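You operate a simulated robot arm through the tools that you are given. There is no shell and no other tool.

You are at the controls of a simulated two-armed robot. One attempt, no reset.

TASK
Take the spacer block from the top of the service bench and put it in the tray there. Then put the beige band from the top of the service bench on the top of the side bench. Then pull the spares drawer open. Keep to this order.

Only the result counts: the job must be done as asked and must still hold three seconds after the hand-in. Knocking over, shifting, dropping, spilling or breaking anything else fails it.

THE ROBOT
Two 6-joint arms with two-finger parallel grippers on one trunk, on a base that moves. Base frame: it is fixed to the floor where the robot stands at the start and does not move with it; the origin is under the middle of the robot, x ahead of it, y to its left, z up. Lengths are in m, angles in degrees, forces in N, time in s.
The left shoulder is at the start at [0.28, 0.185, 0.855], the right one opposite. With the tool pointing down near the work surface each hand reaches from about 0.52 to 0.9 m from the robot's upright axis, wherever it stands, measured 20 degrees to its own side. Places, roughly: band [-1.5, 2.5, 1]; spacer block [-0.5, 3, 0.75]; spares drawer [3.9, -1.4, 0.7]; top of the side bench [0.9, 3.6, 0.9]; tray [-1, 2.75, 1]. Payload 1.57 kg a hand.
Tool frame (each hand has its own): the origin (TCP) lies between the finger pads and is the grasp point; the fingertips stand 0.03 m ahead of it; z points along the fingers, y is the line along which they close. The gripper opens to 0.08 m. The fingers are 0.017 m wide and 0.012 m thick; the gripper's body (0.04 by 0.082 m) begins 0.08 m behind the TCP.
Orientation is that of the tool frame in the base frame, as a unit quaternion [x, y, z, w]. With the fingers straight down and closing along the base's y, the tool's x points along the base's -x, its y along +y and its z along -z.

THE INTERFACE
- The arms move only by the tool step_arm. It takes "left_motion", "right_motion" or both (then of equal length, played together; a hand with none holds still); each is a list of rows, each a list of 2 entries, a list of its own where there are three numbers: the shift along the tool's x, y, z in cm, then the turn, a rotation vector about the tool's x, y, z in degrees. In form: [[[dx, dy, dz], [wx, wy, wz]], ...]. A call has 1 to 20 rows; each row shifts and turns the commanded pose from where the row before left it, along the tool's axes as they then stand. "left_fingers" and "right_fingers" are, for a hand that has rows, the gripper command, from -1 (shut) to 1 (fully open), values between in proportion, set as the call begins (left out, the last holds). Each row takes 0.2 s and may step no farther than 0.05 m and 8.6 degrees from the row before; otherwise, or with a gripper value out of range, the whole call is refused. Where a pose cannot be reached the arm comes as near as it can. A force on the tool above 40 N (or 10 N above the force at the start of the call, whichever is more), or a blocked arm, ends the call early, and 0.2 s more pass. The fingers move at their own pace (about 0.153 m/s each) and stop on an object; they squeeze with about 38 N. The grip force told is the motor's: it shows also when the fingers shut on nothing. Time passes only in rows, and 0.2 s behind the last, so rows that do not move let the fingers close. The reply holds the time, the measured pose of the TCP, the force on the tool along the base axes, the opening and the grip force, in the units named above and with some noise, with the torque about the TCP (base axes, N m) and any sound that the robot's microphone picked up, and new pictures: "views" is both (left out), scene, wrist or none (wrist: the cameras of the hands that moved).
- Cameras (640 x 400 px; columns grow to the right, rows downward): "scene" is now at [0.247, -0.0083, 1.3081]; the picture's right is [-0.08, -1.00, 0.00], its down [-0.62, 0.05, -0.78] and it looks along [0.78, -0.06, -0.62] (base axes); focal length 293 px, centre (320, 200). "left" rides on the left gripper at [0.072, 0.007, -0.122] in its tool frame; the picture's right is [-0.09, 1.00, 0.00], its down [-0.84, -0.08, -0.54] and it looks along [-0.54, -0.05, 0.84] (tool axes); focal length 238 px, centre (320, 200). "right" rides on the right gripper at [0.072, -0.007, -0.122] in its tool frame; the picture's right is [0.09, 1.00, 0.00], its down [-0.84, 0.08, -0.54] and it looks along [-0.54, 0.05, 0.84] (tool axes); focal length 238 px, centre (320, 200).
- move_column(by): slides the trunk up (or, below 0, down) by that many m; the arms and the scene camera ride with it, the base frame stays. It gives what a move gives, with no picture.
- steer(legs): drives the robot by 1 to 6 legs, each [ahead, turn to the left] in m and degrees, along the robot's own axes; the way and the turn of a leg run together, so that a leg with both is an arc; at most 1.5 m and 180 degrees a leg. The arms and the cameras ride along, it lands a little off, and it stops where it bumps. It gives what a move gives, and a new picture of the scene camera.
- turn_head(pan, tilt): turns the head with the scene camera to pan (to the left, within 86 degrees either way) and tilt (down, from -29 to 69), counted from straight ahead of the robot. It gives what a move gives, and a new picture of the scene camera.
- pixel_to_xyz(camera, pixels): for up to 12 pixels [column, row] of the newest picture of that camera ("zoom" is the newest enlarged one), the place [x, y, z] in the base frame of the surface seen there, good to about 0.002 m. The clock stands still meanwhile.
- inspect(camera, box): a new picture of the part [left, top, right, bottom] of that camera's present view, enlarged. The clock stands still meanwhile.
- job_done(): hands the job in; it is judged then, once.

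Leave the grippers open and the arms clear of the work at the hand-in unless told otherwise.

The tools are called after ">>>" by a JSON object that holds its "fn" and its "kwargs". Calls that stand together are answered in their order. step_arm: Moves the arms, as the interface text tells. Its arguments: {"type":"object","properties":{"left_motion":{"type":"array","items":{"type":"array"}},"left_fingers":{"type":"number"},"right_motion":{"type":"array","items":{"type":"array"}},"right_fingers":{"type":"number"},"views":{"type":"string","enum":["both","scene","wrist","none"]}},"required":[]} The other tools are called the same way: move_column (by) moves the trunk up or down; steer (legs) drives the base; turn_head (pan, tilt) turns the head that bears the scene camera; pixel_to_xyz (camera, pixels) gives the place of the surface under pixels of a picture; inspect (camera, box) takes an enlarged picture of a part of a camera's view; job_done () hands the job in.

At the start:

```text
clock: 0.0
left_ee_pos: [0.5519, 0.2048, 1.0942]
left_tcp_rot: [0.001, 1.0, 0.0, 0.001]
left_ft_force: [-0.3, -0.3, -0.3]
left_wrist_torque: [0.03, -0.01, -0.03]
left_width: 0.08
left_gripper_force: 0.0
right_ee_pos: [0.5754, -0.2006, 1.067]
right_tcp_rot: [0.0, 1.0, 0.0, 0.0]
right_ft_force: [0.1, -0.4, 0.1]
right_wrist_torque: [-0.02, -0.02, 0.0]
right_width: 0.08
right_gripper_force: 0.1
trunk travel left (down, up): [-0.55, 0.44]
robot x, y, heading: [0.002, 0.0001, 0.2]
head pan, tilt (commanded): [-4.4, 38.3]
```

scene: 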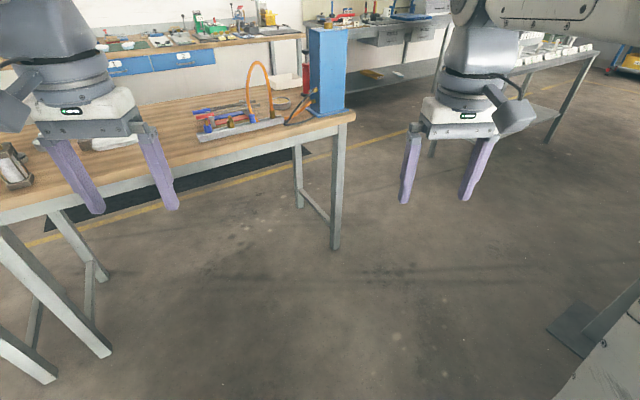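
right: 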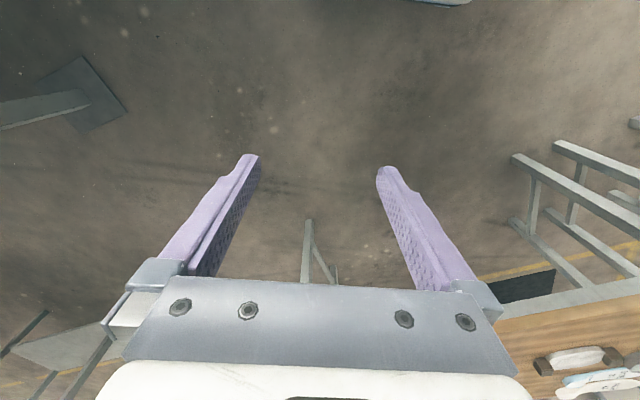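
left: 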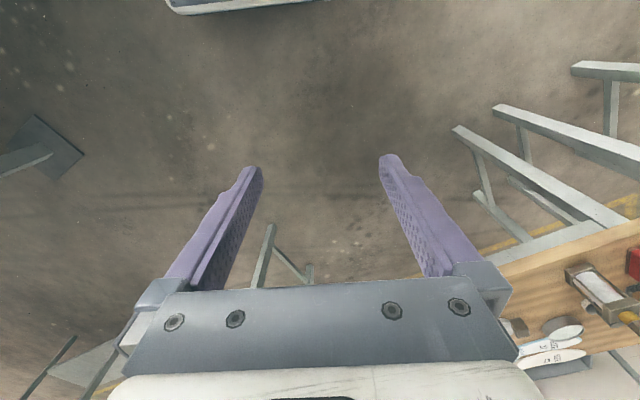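

The scene shows a bench to the left ahead and other benches beyond it. The service bench should be to my left and rear, so I'll turn the head left to look around before driving.

>>> {"fn": "turn_head", "kwargs": {"pan": 80, "tilt": 20}}

```text
clock: 1.6
left_ee_pos: [0.5511, 0.207, 1.0928]
left_tcp_rot: [0.0, 1.0, 0.001, 0.0]
left_ft_force: [-0.1, -0.7, -1.0]
left_wrist_torque: [0.03, 0.0, 0.01]
left_width: 0.0801
left_gripper_force: 0.1
right_ee_pos: [0.576, -0.2005, 1.0653]
right_tcp_rot: [0.0, 1.0, 0.0, 0.0]
right_ft_force: [0.1, 0.8, 0.0]
right_wrist_torque: [-0.03, 0.01, 0.01]
right_width: 0.0799
right_gripper_force: 0.0
trunk travel left (down, up): [-0.55, 0.44]
robot x, y, heading: [-0.001, 0.0004, 0.0]
head pan, tilt (commanded): [80.0, 20.0]
```

scene: 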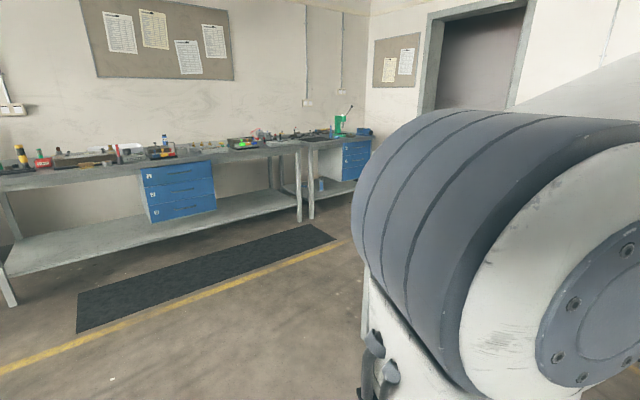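

I see a long bench with a blue drawer unit at left and a second bench at right behind it, with the left upper arm blocking part of the view. I'll measure several points to see which bench is which.

>>> {"fn": "pixel_to_xyz", "kwargs": {"camera": "scene", "pixels": [[20, 170], [85, 160], [160, 152], [245, 145], [290, 143], [320, 137], [342, 125], [300, 215], [10, 300], [180, 190], [360, 160], [200, 290]]}}

>>> {"fn": "inspect", "kwargs": {"camera": "scene", "box": [0, 90, 380, 240]}}

```text
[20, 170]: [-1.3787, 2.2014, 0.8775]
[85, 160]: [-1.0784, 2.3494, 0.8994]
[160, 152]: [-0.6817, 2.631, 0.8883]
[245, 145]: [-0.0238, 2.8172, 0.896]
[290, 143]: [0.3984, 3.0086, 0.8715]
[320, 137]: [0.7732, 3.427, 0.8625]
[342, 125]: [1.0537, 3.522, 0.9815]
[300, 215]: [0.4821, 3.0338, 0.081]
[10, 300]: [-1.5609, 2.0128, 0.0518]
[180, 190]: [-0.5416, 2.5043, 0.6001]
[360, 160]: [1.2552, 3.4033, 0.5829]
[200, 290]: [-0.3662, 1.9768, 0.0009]
```

```text
1.68 times, centred on (190, 165) of scene
```

zoom: 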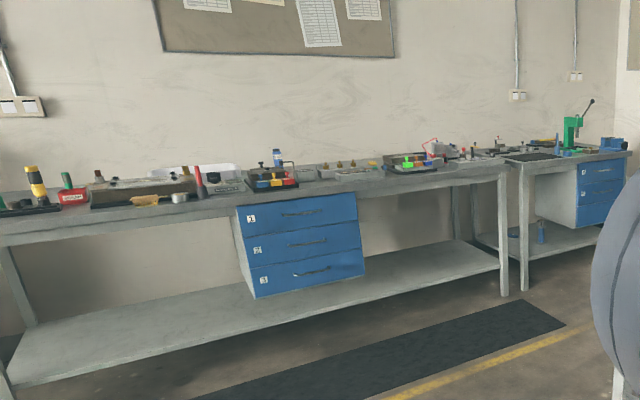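

The service bench's front legs are at about (-1.56, 2.01) and (0.48, 3.03), so the bench runs about 27° off x. The side bench is beyond its right end. Before turning I'll look at the wooden bench on my left and at the right side, to know my clearance.

>>> {"fn": "turn_head", "kwargs": {"pan": 20, "tilt": 35}}

```text
clock: 2.9
left_ee_pos: [0.5525, 0.2074, 1.0943]
left_tcp_rot: [0.0, 1.0, 0.0, 0.0]
left_ft_force: [-0.9, -0.5, 0.7]
left_wrist_torque: [0.0, 0.04, -0.02]
left_width: 0.08
left_gripper_force: 0.1
right_ee_pos: [0.5757, -0.2009, 1.0657]
right_tcp_rot: [0.0, 1.0, 0.0, 0.0]
right_ft_force: [-0.6, 0.7, -0.9]
right_wrist_torque: [0.01, 0.03, -0.02]
right_width: 0.0803
right_gripper_force: 0.1
trunk travel left (down, up): [-0.55, 0.44]
robot x, y, heading: [-0.0007, -0.0039, -0.4]
head pan, tilt (commanded): [20.0, 35.0]
```

scene: 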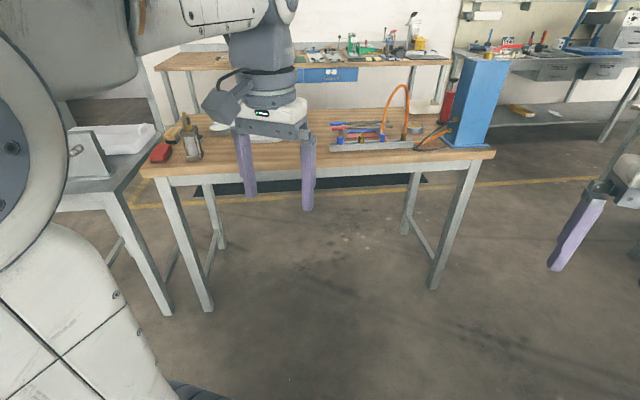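

Now the wooden bench and a grey table next to it are clear. I'll measure their near edges and legs.

>>> {"fn": "pixel_to_xyz", "kwargs": {"camera": "scene", "pixels": [[160, 178], [325, 170], [480, 158], [208, 305], [435, 285], [165, 310], [110, 195], [150, 150], [80, 205], [405, 95], [345, 75], [180, 60]]}}

>>> {"fn": "turn_head", "kwargs": {"pan": -80, "tilt": 25}}

```text
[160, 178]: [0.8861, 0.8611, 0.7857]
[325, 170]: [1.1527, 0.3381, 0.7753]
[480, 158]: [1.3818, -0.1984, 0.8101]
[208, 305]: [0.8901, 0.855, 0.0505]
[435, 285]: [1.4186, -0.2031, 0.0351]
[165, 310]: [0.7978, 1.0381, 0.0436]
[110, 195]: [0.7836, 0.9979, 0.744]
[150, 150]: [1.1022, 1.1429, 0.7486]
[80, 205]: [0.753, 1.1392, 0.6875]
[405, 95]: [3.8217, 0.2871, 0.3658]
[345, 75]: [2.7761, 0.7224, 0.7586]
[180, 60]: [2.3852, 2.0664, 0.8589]
```

```text
clock: 4.6
left_ee_pos: [0.5518, 0.2065, 1.0933]
left_tcp_rot: [0.0, 1.0, 0.0, -0.001]
left_ft_force: [-0.3, 0.4, 0.3]
left_wrist_torque: [0.0, -0.01, -0.01]
left_width: 0.08
left_gripper_force: 0.0
right_ee_pos: [0.5748, -0.2, 1.0658]
right_tcp_rot: [0.0, 1.0, -0.001, 0.001]
right_ft_force: [0.8, -0.8, -0.1]
right_wrist_torque: [-0.03, 0.03, 0.01]
right_width: 0.0801
right_gripper_force: 0.1
trunk travel left (down, up): [-0.55, 0.44]
robot x, y, heading: [0.0002, -0.0016, 0.2]
head pan, tilt (commanded): [-80.0, 25.0]
```

scene: 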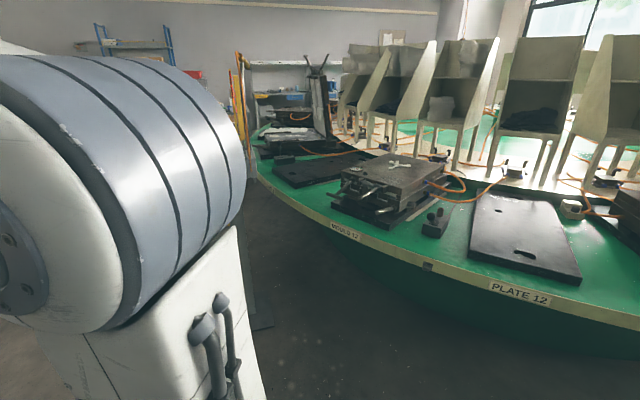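

On the right there's a large green round table. I'll measure its near edge for turning clearance.

>>> {"fn": "pixel_to_xyz", "kwargs": {"camera": "scene", "pixels": [[280, 205], [350, 238], [430, 265], [520, 292], [620, 318], [425, 320], [300, 320], [260, 180], [350, 350]]}}

```text
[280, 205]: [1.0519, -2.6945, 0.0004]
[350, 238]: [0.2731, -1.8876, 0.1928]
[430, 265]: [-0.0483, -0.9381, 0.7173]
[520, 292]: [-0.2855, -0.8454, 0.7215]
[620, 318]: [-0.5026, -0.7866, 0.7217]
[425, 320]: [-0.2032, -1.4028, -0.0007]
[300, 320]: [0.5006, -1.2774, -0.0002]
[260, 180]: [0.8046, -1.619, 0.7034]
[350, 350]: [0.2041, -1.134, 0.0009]
```

The green table's edge is about 0.9 m away and the wooden bench about 1.2 m, so turning on the spot is safe. To face the service bench (heading about 117°) I'll point the head ahead, then turn left in place.

>>> {"fn": "turn_head", "kwargs": {"pan": 0, "tilt": 30}}

>>> {"fn": "steer", "kwargs": {"legs": [[0, 60], [0, 56.6]]}}

```text
clock: 6.2
left_ee_pos: [0.5498, 0.2067, 1.0944]
left_tcp_rot: [0.0, 1.0, 0.001, 0.0]
left_ft_force: [0.4, 0.6, -0.4]
left_wrist_torque: [0.01, 0.03, 0.03]
left_width: 0.0804
left_gripper_force: 0.1
right_ee_pos: [0.5747, -0.2004, 1.0677]
right_tcp_rot: [0.0, 1.0, 0.0, 0.0]
right_ft_force: [-0.2, 0.0, -0.5]
right_wrist_torque: [0.02, 0.0, -0.03]
right_width: 0.0802
right_gripper_force: 0.0
trunk travel left (down, up): [-0.55, 0.44]
robot x, y, heading: [-0.0038, -0.0035, -0.0]
head pan, tilt (commanded): [0.0, 30.0]
```

scene: 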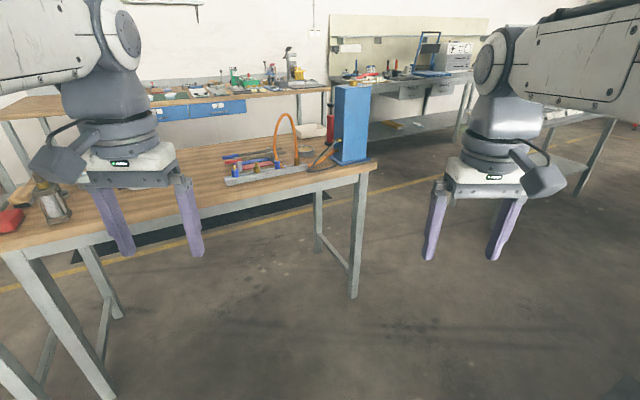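

```text
clock: 11.7
left_ee_pos: [-0.4305, 0.4025, 1.094]
left_tcp_rot: [0.849, -0.528, 0.0, 0.001]
left_ft_force: [0.0, -0.3, -0.6]
left_wrist_torque: [-0.02, -0.01, -0.03]
left_width: 0.0799
left_gripper_force: 0.1
right_ee_pos: [-0.0744, 0.6043, 1.0665]
right_tcp_rot: [0.849, -0.528, 0.0, 0.0]
right_ft_force: [-0.1, 0.2, -0.2]
right_wrist_torque: [0.0, 0.0, 0.03]
right_width: 0.0801
right_gripper_force: 0.1
trunk travel left (down, up): [-0.55, 0.44]
robot x, y, heading: [-0.0, -0.0018, 116.3]
head pan, tilt (commanded): [0.0, 30.0]
```

scene: 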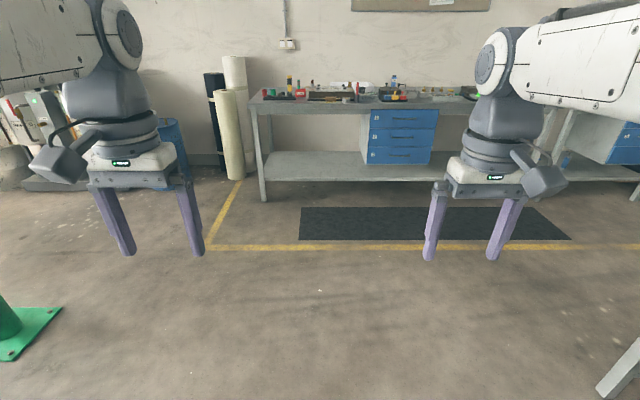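

I'm facing the service bench now, and the floor ahead is clear except for a flat mat. I'll drive 1.2 m ahead to look at the bench top more closely.

>>> {"fn": "steer", "kwargs": {"legs": [[1.2, 0]]}}

>>> {"fn": "turn_head", "kwargs": {"pan": 0, "tilt": 15}}

```text
clock: 17.8
left_ee_pos: [-0.9634, 1.4845, 1.0936]
left_tcp_rot: [0.849, -0.528, 0.0, 0.0]
left_ft_force: [0.3, 0.1, 0.3]
left_wrist_torque: [0.04, -0.02, 0.02]
left_width: 0.08
left_gripper_force: 0.0
right_ee_pos: [-0.6098, 1.6837, 1.0663]
right_tcp_rot: [0.849, -0.529, 0.0, 0.0]
right_ft_force: [-1.2, 0.1, 1.1]
right_wrist_torque: [-0.02, -0.01, -0.03]
right_width: 0.08
right_gripper_force: 0.1
trunk travel left (down, up): [-0.55, 0.44]
robot x, y, heading: [-0.5345, 1.0819, 116.3]
head pan, tilt (commanded): [0.0, 30.0]
```

scene: 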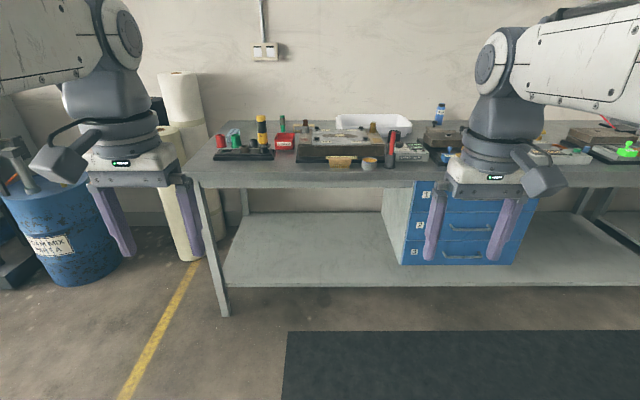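

```text
clock: 18.6
left_ee_pos: [-0.9644, 1.4836, 1.093]
left_tcp_rot: [0.849, -0.528, -0.001, -0.001]
left_ft_force: [-0.4, -0.2, 0.1]
left_wrist_torque: [-0.01, -0.02, 0.01]
left_width: 0.08
left_gripper_force: 0.1
right_ee_pos: [-0.6101, 1.6853, 1.0671]
right_tcp_rot: [0.849, -0.529, 0.0, 0.0]
right_ft_force: [-1.3, -0.8, 0.1]
right_wrist_torque: [0.04, -0.01, 0.01]
right_width: 0.0802
right_gripper_force: 0.0
trunk travel left (down, up): [-0.55, 0.44]
robot x, y, heading: [-0.5358, 1.0804, 116.1]
head pan, tilt (commanded): [0.0, 15.0]
```

scene: 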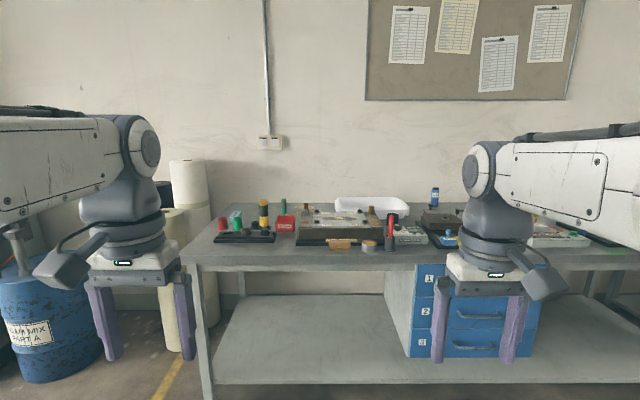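

The bench top is in view. I'll enlarge the part with the objects, rows 180 to 270.

>>> {"fn": "inspect", "kwargs": {"camera": "scene", "box": [190, 180, 350, 280]}}

>>> {"fn": "inspect", "kwargs": {"camera": "scene", "box": [320, 180, 480, 280]}}

>>> {"fn": "inspect", "kwargs": {"camera": "scene", "box": [480, 180, 640, 280]}}

```text
4.00 times, centred on (270, 230) of scene
```

zoom: 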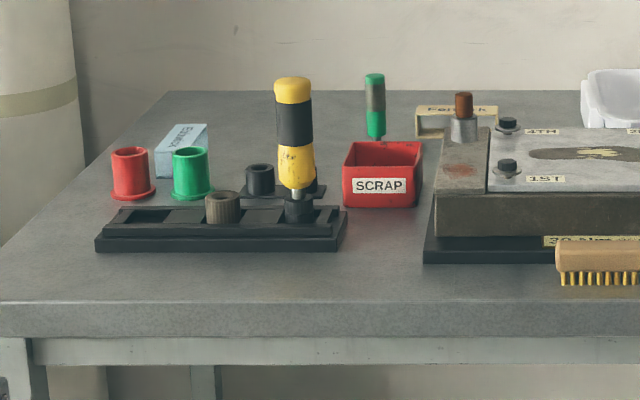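

```text
4.00 times, centred on (400, 230) of scene
```

zoom: 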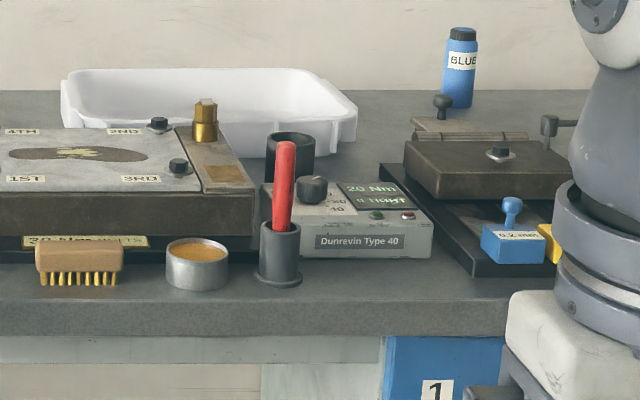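

```text
4.00 times, centred on (560, 230) of scene
```

zoom: 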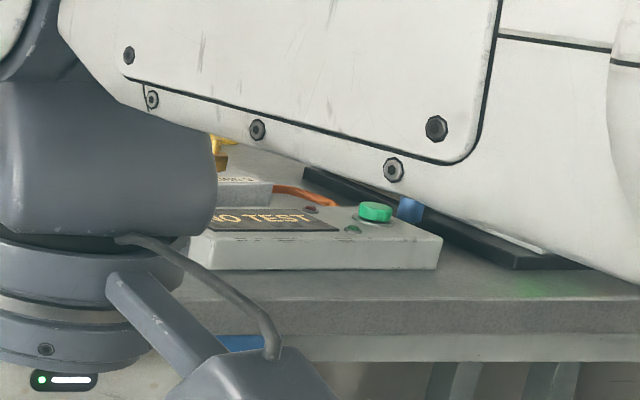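

I can see a light-blue labelled block, red and green cups, a SCRAP bin, a beige labelled item behind it, a white tray, a wooden brush and more. I'll measure where these lie.

>>> {"fn": "pixel_to_xyz", "kwargs": {"camera": "scene", "pixels": [[236, 220], [222, 228], [285, 226], [306, 208], [370, 205], [340, 245], [369, 246], [388, 228], [447, 242], [434, 200], [265, 205], [400, 235]]}}

>>> {"fn": "inspect", "kwargs": {"camera": "scene", "box": [260, 190, 320, 228]}}

>>> {"fn": "inspect", "kwargs": {"camera": "scene", "box": [205, 205, 265, 243]}}

```text
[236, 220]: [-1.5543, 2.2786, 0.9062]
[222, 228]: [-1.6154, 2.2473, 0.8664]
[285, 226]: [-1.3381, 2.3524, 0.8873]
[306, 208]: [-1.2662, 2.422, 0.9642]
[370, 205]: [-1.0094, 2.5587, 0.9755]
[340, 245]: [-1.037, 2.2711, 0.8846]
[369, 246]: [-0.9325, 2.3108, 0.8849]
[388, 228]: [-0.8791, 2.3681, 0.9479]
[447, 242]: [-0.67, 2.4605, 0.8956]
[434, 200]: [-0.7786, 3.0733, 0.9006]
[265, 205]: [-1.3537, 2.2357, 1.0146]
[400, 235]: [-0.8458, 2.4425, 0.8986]
```

```text
10.53 times, centred on (290, 209) of scene
```

zoom: 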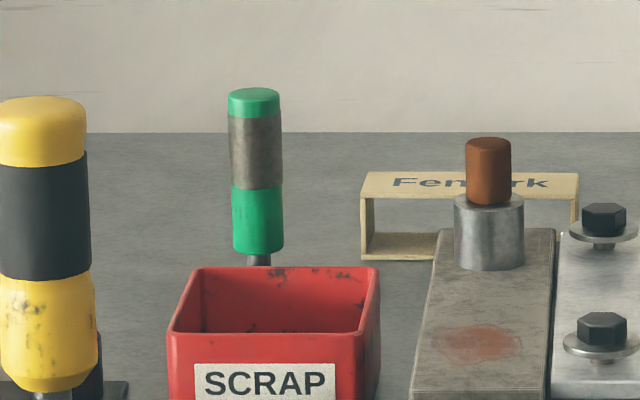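

```text
10.53 times, centred on (235, 224) of scene
```

zoom: 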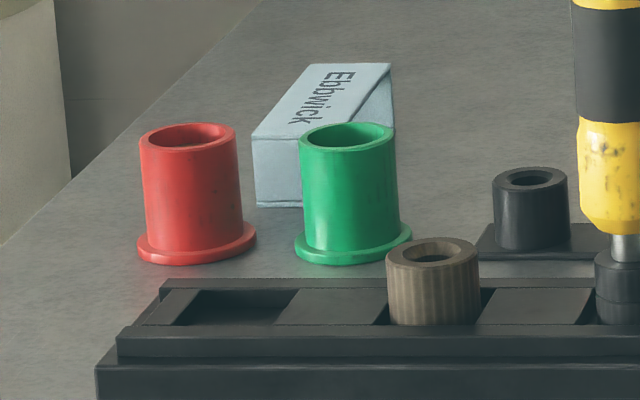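

The beige band looks like the rectangular open loop marked "Fen…k" behind the SCRAP bin and the fixture. The light-blue "Ebbwick" loop is a different one. I'll raise the trunk to see from above and find the spacer block.

>>> {"fn": "move_column", "kwargs": {"by": 0.4}}

>>> {"fn": "turn_head", "kwargs": {"pan": 0, "tilt": 35}}

```text
clock: 22.4
left_ee_pos: [-0.9649, 1.485, 1.4941]
left_tcp_rot: [0.849, -0.529, 0.0, 0.0]
left_ft_force: [0.6, 0.6, -0.2]
left_wrist_torque: [0.01, 0.0, -0.05]
left_width: 0.0797
left_gripper_force: 0.0
right_ee_pos: [-0.6096, 1.6854, 1.4656]
right_tcp_rot: [0.849, -0.528, -0.001, 0.0]
right_ft_force: [-0.1, -0.4, 0.6]
right_wrist_torque: [-0.01, -0.01, 0.04]
right_width: 0.0802
right_gripper_force: 0.1
trunk travel left (down, up): [-0.95, 0.04]
robot x, y, heading: [-0.5348, 1.0797, 116.0]
head pan, tilt (commanded): [0.0, 15.0]
```

```text
clock: 23.3
left_ee_pos: [-0.9641, 1.4835, 1.4937]
left_tcp_rot: [0.849, -0.529, 0.0, 0.001]
left_ft_force: [0.1, 0.0, -0.1]
left_wrist_torque: [0.01, 0.0, 0.0]
left_width: 0.0798
left_gripper_force: 0.0
right_ee_pos: [-0.6094, 1.6855, 1.466]
right_tcp_rot: [0.849, -0.528, 0.0, 0.0]
right_ft_force: [-0.4, -0.5, 0.0]
right_wrist_torque: [-0.02, 0.03, 0.0]
right_width: 0.0798
right_gripper_force: 0.0
trunk travel left (down, up): [-0.95, 0.04]
robot x, y, heading: [-0.5331, 1.0807, 116.5]
head pan, tilt (commanded): [0.0, 35.0]
```

scene: 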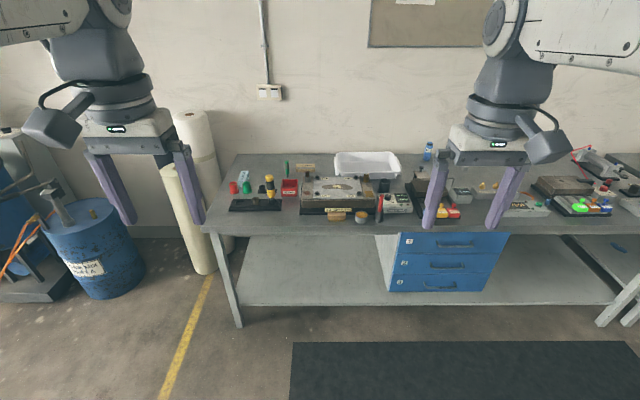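

The bench is now visible from higher up. I'll enlarge three overlapping sections of it.

>>> {"fn": "inspect", "kwargs": {"camera": "scene", "box": [215, 140, 343, 220]}}

>>> {"fn": "inspect", "kwargs": {"camera": "scene", "box": [325, 140, 453, 230]}}

>>> {"fn": "inspect", "kwargs": {"camera": "scene", "box": [430, 140, 640, 270]}}

```text
5.00 times, centred on (279, 180) of scene
```

zoom: 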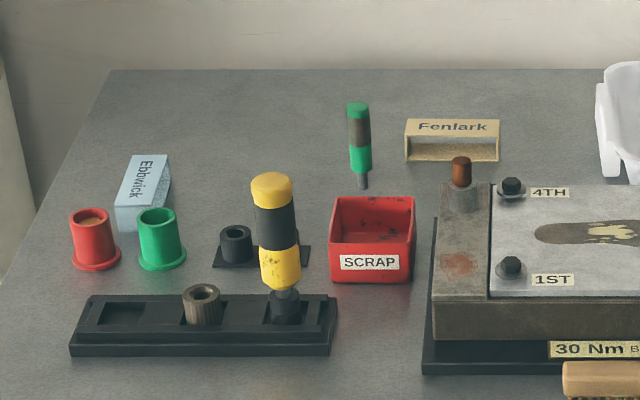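

```text
4.44 times, centred on (389, 185) of scene
```

zoom: 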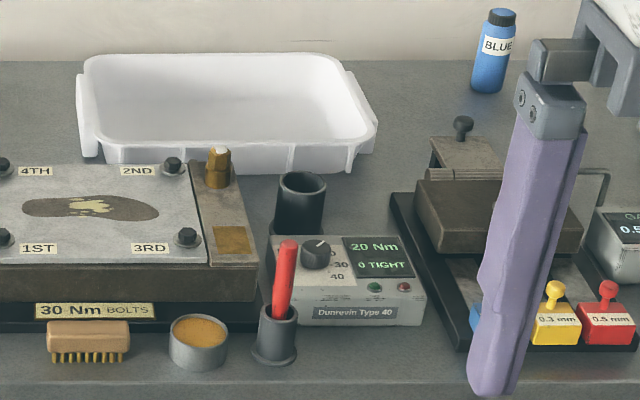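

```text
3.05 times, centred on (535, 205) of scene
```

zoom: 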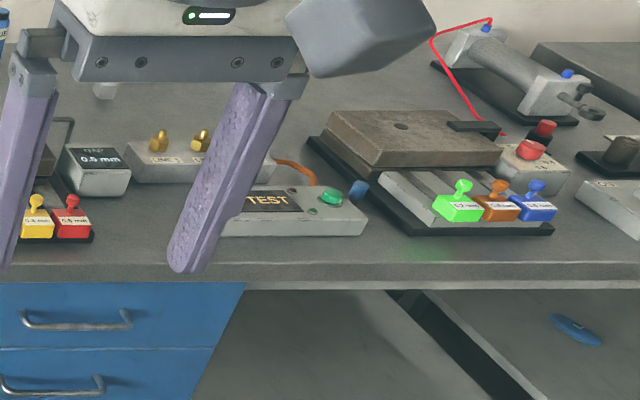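

The beige band reads "Fenlark". I'll measure the band, tray, and the small items on the right side, using scene pixel coordinates.

>>> {"fn": "pixel_to_xyz", "kwargs": {"camera": "scene", "pixels": [[305, 165], [297, 168], [314, 168], [289, 166], [345, 158], [365, 162], [398, 160], [412, 180], [460, 190], [430, 150], [585, 208], [450, 210]]}}

```text
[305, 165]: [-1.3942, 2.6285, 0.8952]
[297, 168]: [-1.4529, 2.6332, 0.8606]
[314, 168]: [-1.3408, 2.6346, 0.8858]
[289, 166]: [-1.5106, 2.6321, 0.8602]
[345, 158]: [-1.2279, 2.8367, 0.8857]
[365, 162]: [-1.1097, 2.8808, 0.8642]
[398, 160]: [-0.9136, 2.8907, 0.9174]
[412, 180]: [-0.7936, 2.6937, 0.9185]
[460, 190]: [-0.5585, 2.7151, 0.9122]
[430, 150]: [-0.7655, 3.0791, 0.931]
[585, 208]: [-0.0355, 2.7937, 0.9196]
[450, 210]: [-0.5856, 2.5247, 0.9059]
```

The bench surface is at z≈0.86, the band near (-1.39, 2.63) and the tray near (-1.08, 2.85). The expected spot of the spacer block (-0.5, 3) is hidden behind my right gripper, so I'll turn the base right 27° to put that spot between the arms.

>>> {"fn": "steer", "kwargs": {"legs": [[0, -27]]}}

>>> {"fn": "inspect", "kwargs": {"camera": "scene", "box": [215, 130, 425, 261]}}

```text
clock: 25.0
left_ee_pos: [-0.7349, 1.6355, 1.4939]
left_tcp_rot: [-0.702, 0.712, 0.0, 0.0]
left_ft_force: [0.5, -0.1, 0.0]
left_wrist_torque: [0.01, 0.0, 0.04]
left_width: 0.0799
left_gripper_force: 0.0
right_ee_pos: [-0.3261, 1.6539, 1.4673]
right_tcp_rot: [-0.703, 0.712, 0.0, 0.0]
right_ft_force: [-0.2, 0.2, 0.1]
right_wrist_torque: [0.0, -0.03, 0.01]
right_width: 0.08
right_gripper_force: 0.0
trunk travel left (down, up): [-0.95, 0.04]
robot x, y, heading: [-0.5358, 1.0817, 89.2]
head pan, tilt (commanded): [0.0, 35.0]
```

scene: 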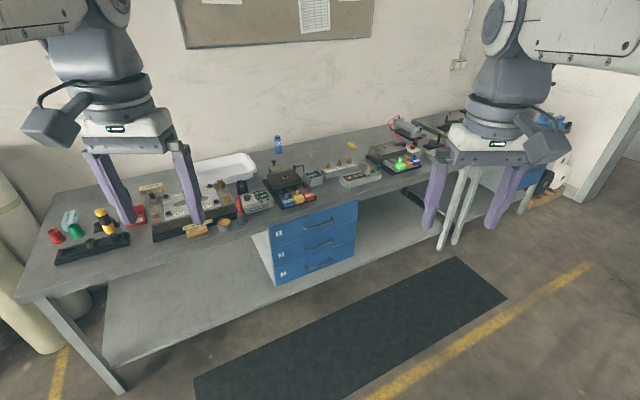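

```text
3.05 times, centred on (320, 196) of scene
```

zoom: 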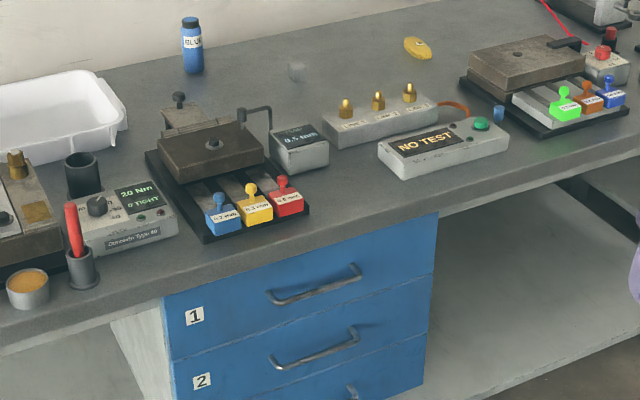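

A small grey block sits alone at zoom (297,70), about scene (312,153), behind the "0.5 mm" box. That matches the given spot. I'll measure it and look closer.

>>> {"fn": "inspect", "kwargs": {"camera": "scene", "box": [296, 143, 328, 163]}}

>>> {"fn": "pixel_to_xyz", "kwargs": {"camera": "scene", "pixels": [[312, 152], [312, 155], [309, 150], [352, 146], [278, 148], [300, 165], [330, 158], [360, 160], [290, 158], [225, 165]]}}

```text
16.00 times, centred on (312, 153) of scene
```

zoom: 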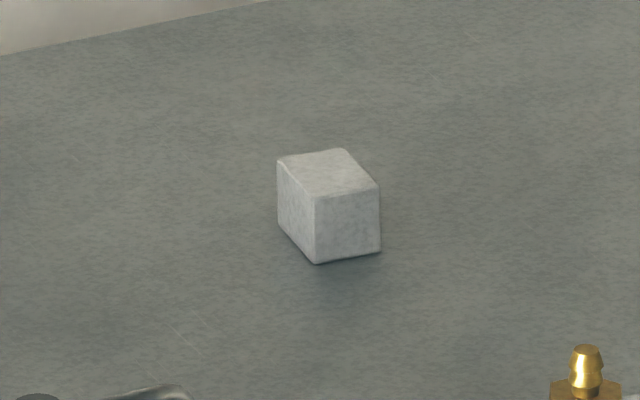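

```text
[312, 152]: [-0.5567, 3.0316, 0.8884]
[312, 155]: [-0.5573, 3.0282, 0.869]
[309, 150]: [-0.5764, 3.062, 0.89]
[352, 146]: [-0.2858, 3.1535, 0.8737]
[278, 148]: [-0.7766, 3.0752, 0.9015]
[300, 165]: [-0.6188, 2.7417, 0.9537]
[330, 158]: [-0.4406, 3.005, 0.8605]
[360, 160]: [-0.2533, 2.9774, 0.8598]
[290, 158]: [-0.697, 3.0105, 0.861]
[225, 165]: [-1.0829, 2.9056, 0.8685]
```

The grey cube of about 3 cm is the spacer block, near (-0.56, 3.04). I'll measure its top corners in the zoom for its orientation.

>>> {"fn": "pixel_to_xyz", "kwargs": {"camera": "zoom", "pixels": [[284, 163], [341, 153], [374, 185], [316, 193], [328, 175], [345, 230], [297, 215], [316, 258], [282, 222], [376, 248]]}}

```text
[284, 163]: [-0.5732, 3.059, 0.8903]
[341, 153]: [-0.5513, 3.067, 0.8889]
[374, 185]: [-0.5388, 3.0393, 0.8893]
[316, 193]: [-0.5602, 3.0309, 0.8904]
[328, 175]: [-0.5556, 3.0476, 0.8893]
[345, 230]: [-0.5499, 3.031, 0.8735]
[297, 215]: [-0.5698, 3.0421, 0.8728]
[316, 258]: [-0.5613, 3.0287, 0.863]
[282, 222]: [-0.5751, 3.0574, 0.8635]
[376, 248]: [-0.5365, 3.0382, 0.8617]
```

The spacer block is about 2.5 x 3.2 x 2.9 cm with its centre at (-0.556, 3.048), and it lies some 0.5 m deep on the bench. I need to get close. I'll turn right a little, drive to a spot in front of it, then face the bench squarely. The hands stay at z≈1.47, well above everything.

>>> {"fn": "steer", "kwargs": {"legs": [[0, -17.8], [0.77, 0], [0, 45.2]]}}

```text
clock: 32.2
left_ee_pos: [-0.7257, 2.2148, 1.494]
left_tcp_rot: [0.852, -0.524, 0.0, 0.0]
left_ft_force: [0.1, -0.8, 0.1]
left_wrist_torque: [-0.03, -0.01, -0.01]
left_width: 0.0803
left_gripper_force: 0.0
right_ee_pos: [-0.3726, 2.4178, 1.4669]
right_tcp_rot: [0.851, -0.525, 0.0, 0.0]
right_ft_force: [0.5, 0.4, 0.2]
right_wrist_torque: [0.02, 0.05, 0.05]
right_width: 0.0801
right_gripper_force: 0.1
trunk travel left (down, up): [-0.95, 0.04]
robot x, y, heading: [-0.2883, 1.8171, 116.8]
head pan, tilt (commanded): [0.0, 35.0]
```

scene: 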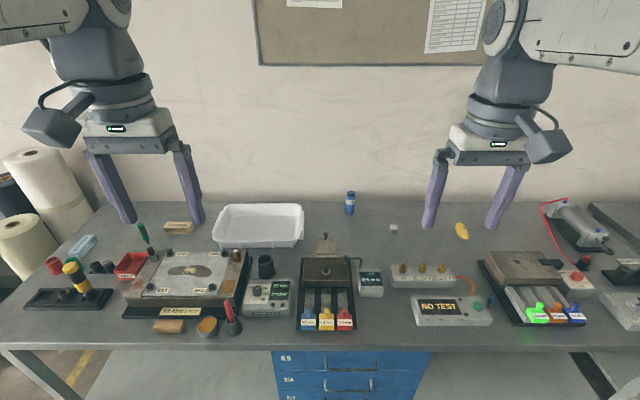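

Good view. The block is at (393,229), the tray at (258,225), the band at (178,228). I'll measure the tray rim, tray floor, bench edges and the block.

>>> {"fn": "pixel_to_xyz", "kwargs": {"camera": "scene", "pixels": [[216, 244], [299, 244], [220, 206], [303, 206], [258, 230], [240, 225], [280, 225], [258, 246], [320, 346], [560, 344], [393, 205], [320, 201]]}}

>>> {"fn": "inspect", "kwargs": {"camera": "scene", "box": [150, 195, 310, 295]}}

>>> {"fn": "inspect", "kwargs": {"camera": "scene", "box": [310, 195, 470, 295]}}

```text
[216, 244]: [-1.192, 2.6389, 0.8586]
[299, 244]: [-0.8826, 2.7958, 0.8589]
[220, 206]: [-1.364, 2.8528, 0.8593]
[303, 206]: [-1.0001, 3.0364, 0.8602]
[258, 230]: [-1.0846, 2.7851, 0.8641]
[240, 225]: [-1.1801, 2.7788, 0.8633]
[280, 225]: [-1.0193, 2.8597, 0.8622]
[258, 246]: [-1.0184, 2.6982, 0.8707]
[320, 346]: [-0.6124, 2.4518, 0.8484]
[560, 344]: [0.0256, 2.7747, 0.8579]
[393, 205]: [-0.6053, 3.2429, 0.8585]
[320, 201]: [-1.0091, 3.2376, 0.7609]
```

```text
4.00 times, centred on (230, 245) of scene
```

zoom: 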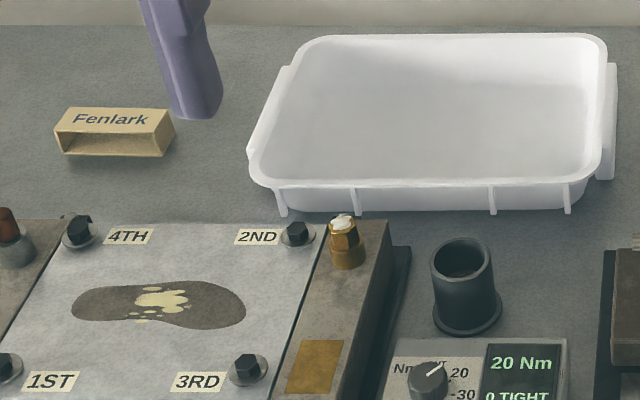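

```text
4.00 times, centred on (390, 245) of scene
```

zoom: 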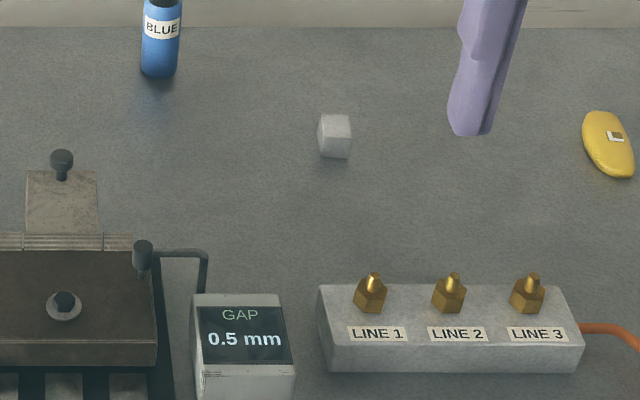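

The bench front edge runs at about 26.8°. Now I'll measure the tray's rim and floor more exactly, plus the block's top and the band.

>>> {"fn": "pixel_to_xyz", "kwargs": {"camera": "scene", "pixels": [[255, 241], [262, 205], [219, 222], [301, 222], [258, 238], [258, 212], [225, 232], [295, 232], [394, 226], [176, 224], [169, 223], [190, 223]]}}

```text
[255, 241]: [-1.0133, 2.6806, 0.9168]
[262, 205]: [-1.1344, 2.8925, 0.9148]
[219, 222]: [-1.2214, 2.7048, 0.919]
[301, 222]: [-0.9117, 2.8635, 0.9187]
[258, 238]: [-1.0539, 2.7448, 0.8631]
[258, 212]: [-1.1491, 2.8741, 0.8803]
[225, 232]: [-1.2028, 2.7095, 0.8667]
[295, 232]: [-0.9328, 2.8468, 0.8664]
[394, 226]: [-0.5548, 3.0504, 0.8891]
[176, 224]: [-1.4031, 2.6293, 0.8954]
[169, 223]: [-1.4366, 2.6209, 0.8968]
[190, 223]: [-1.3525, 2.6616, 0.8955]
```

The tray's rim spans about 0.35 x 0.24 m, centred near (-1.068, 2.787), rim height 0.917 and floor 0.863. Before going closer I'll tilt the head down to see how far my base stands from the bench.

>>> {"fn": "turn_head", "kwargs": {"pan": 0, "tilt": 69}}

```text
clock: 33.2
left_ee_pos: [-0.7258, 2.2154, 1.4945]
left_tcp_rot: [0.852, -0.524, 0.0, -0.001]
left_ft_force: [-0.1, 0.0, -0.3]
left_wrist_torque: [-0.01, 0.03, 0.0]
left_width: 0.0799
left_gripper_force: 0.0
right_ee_pos: [-0.3721, 2.4189, 1.4675]
right_tcp_rot: [0.852, -0.524, 0.0, -0.001]
right_ft_force: [0.1, 0.8, -1.0]
right_wrist_torque: [0.0, 0.02, -0.03]
right_width: 0.08
right_gripper_force: 0.1
trunk travel left (down, up): [-0.95, 0.04]
robot x, y, heading: [-0.2925, 1.8124, 117.1]
head pan, tilt (commanded): [0.0, 68.8]
```

scene: 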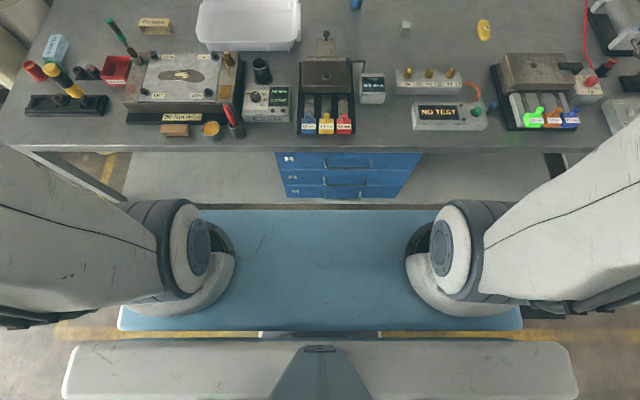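

The blue plate below is my base. I'll measure its front edge and corners and the gap to the bench.

>>> {"fn": "pixel_to_xyz", "kwargs": {"camera": "scene", "pixels": [[320, 213], [320, 260], [320, 325], [122, 322], [518, 322], [250, 213], [390, 213], [320, 203], [200, 195], [340, 195], [480, 190]]}}

```text
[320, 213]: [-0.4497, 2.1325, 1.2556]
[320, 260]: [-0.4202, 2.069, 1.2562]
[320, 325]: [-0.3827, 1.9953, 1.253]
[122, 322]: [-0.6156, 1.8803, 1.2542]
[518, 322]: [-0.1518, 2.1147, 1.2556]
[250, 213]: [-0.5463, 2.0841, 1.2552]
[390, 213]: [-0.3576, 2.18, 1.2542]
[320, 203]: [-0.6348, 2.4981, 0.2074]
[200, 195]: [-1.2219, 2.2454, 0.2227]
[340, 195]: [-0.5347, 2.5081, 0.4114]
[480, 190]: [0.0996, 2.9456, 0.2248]
```

That blue plate is the shoulder carriage at z=1.255, reaching 0.355 m ahead of my axis. With the trunk raised it clears the bench top. I'll drive ahead 0.3 m.

>>> {"fn": "steer", "kwargs": {"legs": [[0.3, 0]]}}

```text
clock: 35.3
left_ee_pos: [-0.864, 2.4838, 1.4936]
left_tcp_rot: [0.852, -0.523, 0.0, 0.0]
left_ft_force: [-0.4, -0.1, 0.0]
left_wrist_torque: [-0.01, 0.01, 0.02]
left_width: 0.0801
left_gripper_force: 0.2
right_ee_pos: [-0.5113, 2.6889, 1.4661]
right_tcp_rot: [0.852, -0.523, 0.0, 0.0]
right_ft_force: [-0.4, 0.5, 0.5]
right_wrist_torque: [0.0, 0.03, 0.02]
right_width: 0.08
right_gripper_force: 0.0
trunk travel left (down, up): [-0.95, 0.04]
robot x, y, heading: [-0.4314, 2.0827, 117.0]
head pan, tilt (commanded): [0.0, 68.8]
```

scene: 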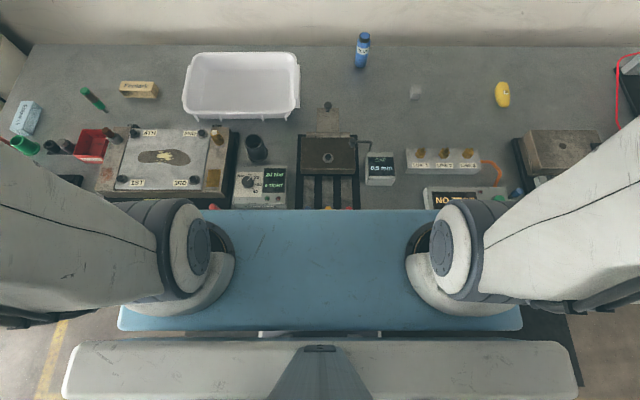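

No bump so far. The block is 0.917 m ahead and 0.327 m to the right, just out of comfortable reach, so I'll go 0.1 m further.

>>> {"fn": "steer", "kwargs": {"legs": [[0.1, 0]]}}

```text
clock: 36.5
left_ee_pos: [-0.9102, 2.5732, 1.4933]
left_tcp_rot: [0.852, -0.523, 0.0, 0.0]
left_ft_force: [-0.5, 0.3, 0.5]
left_wrist_torque: [0.01, 0.05, -0.02]
left_width: 0.08
left_gripper_force: 0.0
right_ee_pos: [-0.5585, 2.7798, 1.4674]
right_tcp_rot: [0.852, -0.523, 0.001, 0.001]
right_ft_force: [-0.5, 0.3, 0.3]
right_wrist_torque: [0.01, 0.03, -0.01]
right_width: 0.0799
right_gripper_force: 0.1
trunk travel left (down, up): [-0.95, 0.04]
robot x, y, heading: [-0.4764, 2.1745, 117.2]
head pan, tilt (commanded): [0.0, 68.8]
```

scene: 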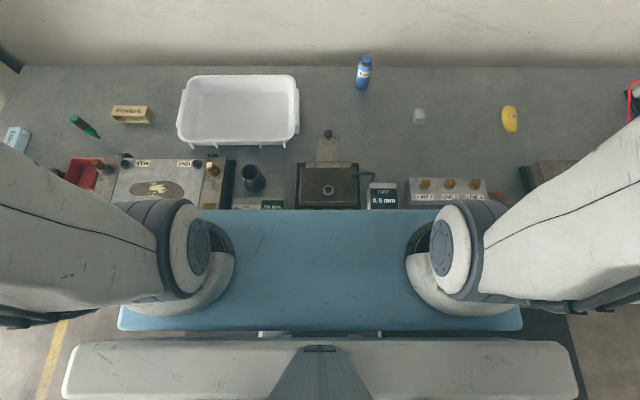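

Still no bump, and the block is now 0.813 m ahead and 0.328 m right. With the right tool pointing down (its x points back toward me, y to my left), I'll move the right hand 23.7 cm forward and 12.5 cm right, high above everything, then check with the wrist camera.

>>> {"fn": "step_arm", "kwargs": {"right_motion": [[[-3.95, -2.08, 0], [0, 0, 0]], [[-3.95, -2.08, 0], [0, 0, 0]], [[-3.95, -2.08, 0], [0, 0, 0]], [[-3.95, -2.08, 0], [0, 0, 0]], [[-3.95, -2.08, 0], [0, 0, 0]], [[-3.95, -2.08, 0], [0, 0, 0]]], "right_fingers": 1, "views": "wrist"}}

```text
clock: 37.9
left_ee_pos: [-0.9087, 2.5718, 1.4951]
left_tcp_rot: [0.852, -0.524, -0.001, -0.001]
left_ft_force: [0.4, -0.9, -0.3]
left_wrist_torque: [0.12, 0.04, 0.0]
left_width: 0.0801
left_gripper_force: 0.0
right_ee_pos: [-0.5498, 3.0269, 1.4568]
right_tcp_rot: [0.852, -0.524, -0.001, 0.0]
right_ft_force: [0.2, -1.1, -0.3]
right_wrist_torque: [0.09, 0.01, -0.01]
right_width: 0.0802
right_gripper_force: 0.1
right hand out of reach, approached as far as the arm can: row 6
trunk travel left (down, up): [-0.95, 0.04]
robot x, y, heading: [-0.4762, 2.1776, 116.9]
head pan, tilt (commanded): [0.0, 68.8]
```

right: 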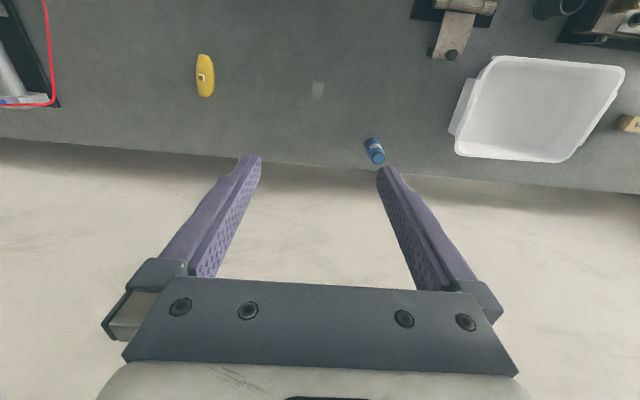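

The hand nearly reached above the block, limited at this height. Seen in the wrist view, the block is at (317,90). I'll lower the hand 35 cm, to z≈1.11, where reach is better, and re-check.

>>> {"fn": "step_arm", "kwargs": {"right_motion": [[[0, 0, 5], [0, 0, 0]], [[0, 0, 5], [0, 0, 0]], [[0, 0, 5], [0, 0, 0]], [[0, 0, 5], [0, 0, 0]], [[0, 0, 5], [0, 0, 0]], [[0, 0, 5], [0, 0, 0]], [[0, 0, 5], [0, 0, 0]]], "views": "both"}}

```text
clock: 39.5
left_ee_pos: [-0.9085, 2.5748, 1.4939]
left_tcp_rot: [0.852, -0.523, -0.001, -0.001]
left_ft_force: [-0.3, -0.1, -0.7]
left_wrist_torque: [-0.02, -0.02, -0.01]
left_width: 0.0798
left_gripper_force: 0.0
right_ee_pos: [-0.5511, 3.0304, 1.1066]
right_tcp_rot: [0.852, -0.523, 0.0, 0.0]
right_ft_force: [-0.3, -0.5, 0.4]
right_wrist_torque: [0.01, 0.0, -0.01]
right_width: 0.0799
right_gripper_force: 0.1
trunk travel left (down, up): [-0.95, 0.04]
robot x, y, heading: [-0.4775, 2.1714, 116.8]
head pan, tilt (commanded): [0.0, 68.8]
```

scene: 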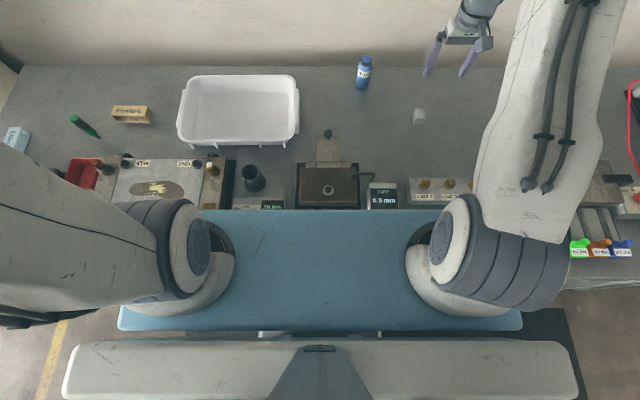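
right: 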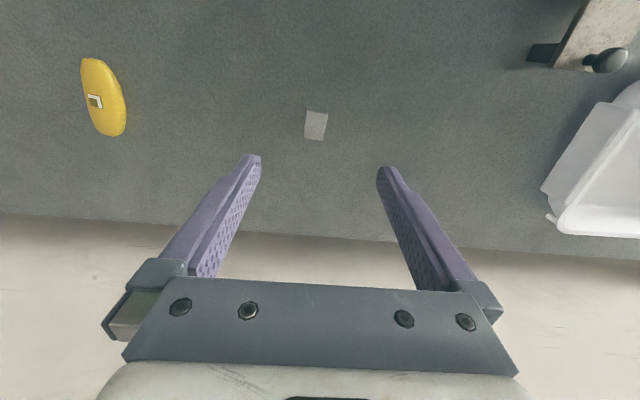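

The hand is at (-0.551, 3.030, 1.107) with the block visible at (316,125) in the wrist view. I'll measure the block's corners through this camera.

>>> {"fn": "inspect", "kwargs": {"camera": "right", "box": [284, 100, 348, 140]}}

>>> {"fn": "pixel_to_xyz", "kwargs": {"camera": "right", "pixels": [[316, 124], [308, 112], [326, 114], [324, 137], [307, 136], [316, 139]]}}

```text
10.00 times, centred on (316, 120) of right
```

zoom: 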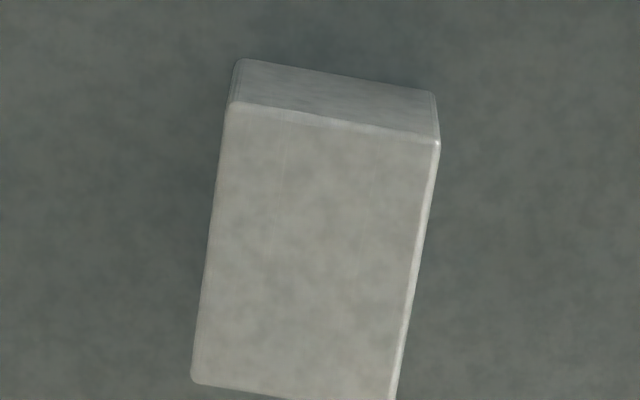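

```text
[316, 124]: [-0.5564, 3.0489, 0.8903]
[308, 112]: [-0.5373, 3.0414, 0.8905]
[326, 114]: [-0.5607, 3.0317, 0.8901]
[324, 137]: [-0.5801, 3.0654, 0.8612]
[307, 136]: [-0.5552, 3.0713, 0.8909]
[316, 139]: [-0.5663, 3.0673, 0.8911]
```

I'll take the top-face corners from this zoom to fix the block's yaw.

>>> {"fn": "pixel_to_xyz", "kwargs": {"camera": "zoom", "pixels": [[240, 112], [428, 147], [200, 372], [388, 392], [315, 250], [220, 240], [418, 270]]}}

```text
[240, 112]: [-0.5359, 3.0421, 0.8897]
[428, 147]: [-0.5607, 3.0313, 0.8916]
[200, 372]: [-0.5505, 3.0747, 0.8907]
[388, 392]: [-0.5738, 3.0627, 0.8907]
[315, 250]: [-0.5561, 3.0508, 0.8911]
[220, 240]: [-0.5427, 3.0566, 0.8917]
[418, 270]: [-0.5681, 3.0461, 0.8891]
```

The block's yaw is about 23.8° and its centre (-0.5555, 3.052), top at 0.890. I'll shift 2.1 cm forward and 0.6 cm right, turn 3° to align, and lower 14 cm.

>>> {"fn": "step_arm", "kwargs": {"right_motion": [[[-2.1, -0.6, 0], [0, 0, 3]], [[0, 0, 5], [0, 0, 0]], [[0, 0, 5], [0, 0, 0]], [[0, 0, 4], [0, 0, 0]]], "views": "both"}}

```text
clock: 40.5
left_ee_pos: [-0.9094, 2.5756, 1.4936]
left_tcp_rot: [0.852, -0.524, -0.001, 0.0]
left_ft_force: [0.6, -0.3, 0.7]
left_wrist_torque: [0.0, -0.03, 0.02]
left_width: 0.0797
left_gripper_force: 0.1
right_ee_pos: [-0.5544, 3.0512, 0.9645]
right_tcp_rot: [0.838, -0.546, 0.0, 0.0]
right_ft_force: [0.4, -0.2, 0.2]
right_wrist_torque: [0.0, -0.03, 0.0]
right_width: 0.0801
right_gripper_force: 0.0
trunk travel left (down, up): [-0.95, 0.04]
robot x, y, heading: [-0.4766, 2.1756, 116.9]
head pan, tilt (commanded): [0.0, 68.8]
```

scene: 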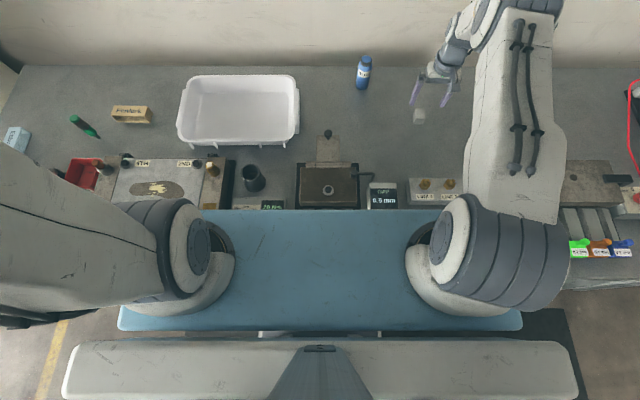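
right: 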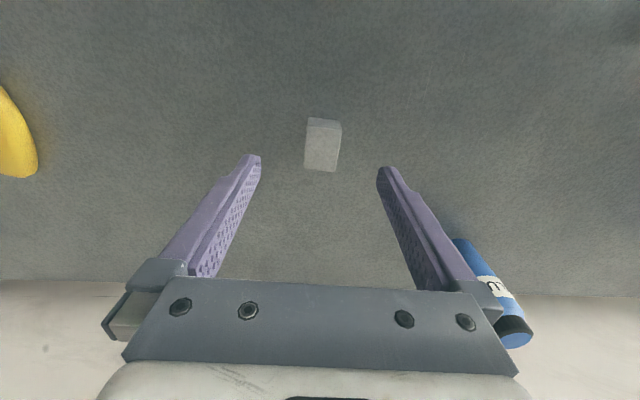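

The hand is centred over the block at z=0.9645. I'll lower 6.9 cm so that the fingertips sit just above the bench, with the fingers straddling the block.

>>> {"fn": "step_arm", "kwargs": {"right_motion": [[[0, 0, 3], [0, 0, 0]], [[0, 0, 2.5], [0, 0, 0]], [[0, 0, 1.4], [0, 0, 0]]], "views": "wrist"}}

```text
clock: 41.2
left_ee_pos: [-0.9091, 2.5747, 1.494]
left_tcp_rot: [0.852, -0.523, 0.0, 0.0]
left_ft_force: [0.7, 0.0, 0.3]
left_wrist_torque: [-0.02, -0.02, 0.0]
left_width: 0.08
left_gripper_force: 0.1
right_ee_pos: [-0.553, 3.0513, 0.897]
right_tcp_rot: [0.838, -0.546, 0.0, -0.001]
right_ft_force: [0.3, 0.3, 0.6]
right_wrist_torque: [-0.03, 0.01, -0.02]
right_width: 0.0799
right_gripper_force: 0.0
trunk travel left (down, up): [-0.95, 0.04]
robot x, y, heading: [-0.4757, 2.1745, 117.2]
head pan, tilt (commanded): [0.0, 68.8]
```

right: 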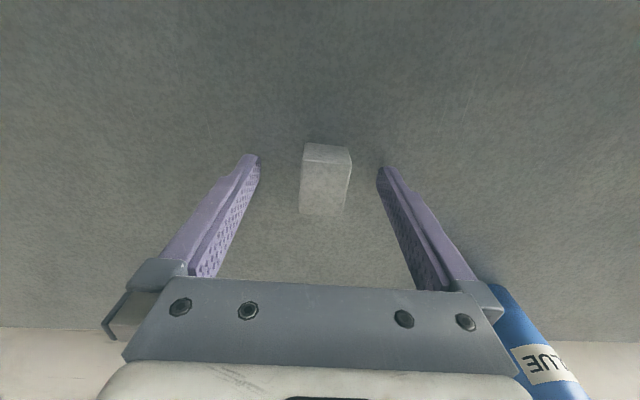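

The block lies between the fingers at (325,180). I'll close the right gripper and let it settle.

>>> {"fn": "step_arm", "kwargs": {"right_motion": [[[0, 0, 0], [0, 0, 0]], [[0, 0, 0], [0, 0, 0]], [[0, 0, 0], [0, 0, 0]], [[0, 0, 0], [0, 0, 0]]], "right_fingers": -1, "views": "wrist"}}

```text
clock: 42.2
left_ee_pos: [-0.91, 2.5743, 1.4943]
left_tcp_rot: [0.852, -0.523, 0.0, 0.0]
left_ft_force: [-0.2, 2.1, -0.4]
left_wrist_torque: [-0.01, 0.04, 0.0]
left_width: 0.0799
left_gripper_force: 0.1
right_ee_pos: [-0.5527, 3.0512, 0.8978]
right_tcp_rot: [0.838, -0.546, -0.001, 0.0]
right_ft_force: [-1.1, 0.0, -0.5]
right_wrist_torque: [0.03, -0.03, 0.0]
right_width: 0.0291
right_gripper_force: 37.9
trunk travel left (down, up): [-0.95, 0.04]
robot x, y, heading: [-0.4741, 2.1749, 116.9]
head pan, tilt (commanded): [0.0, 68.8]
```

right: 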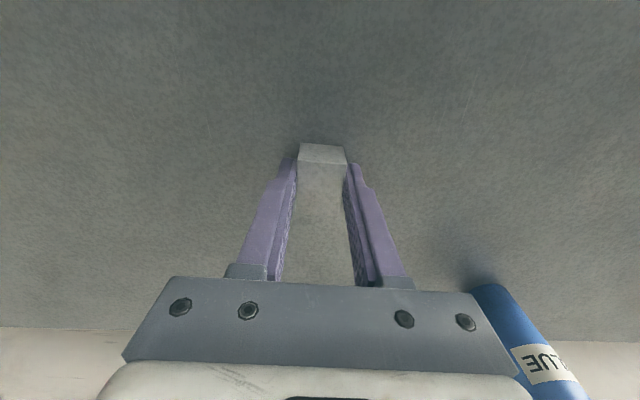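

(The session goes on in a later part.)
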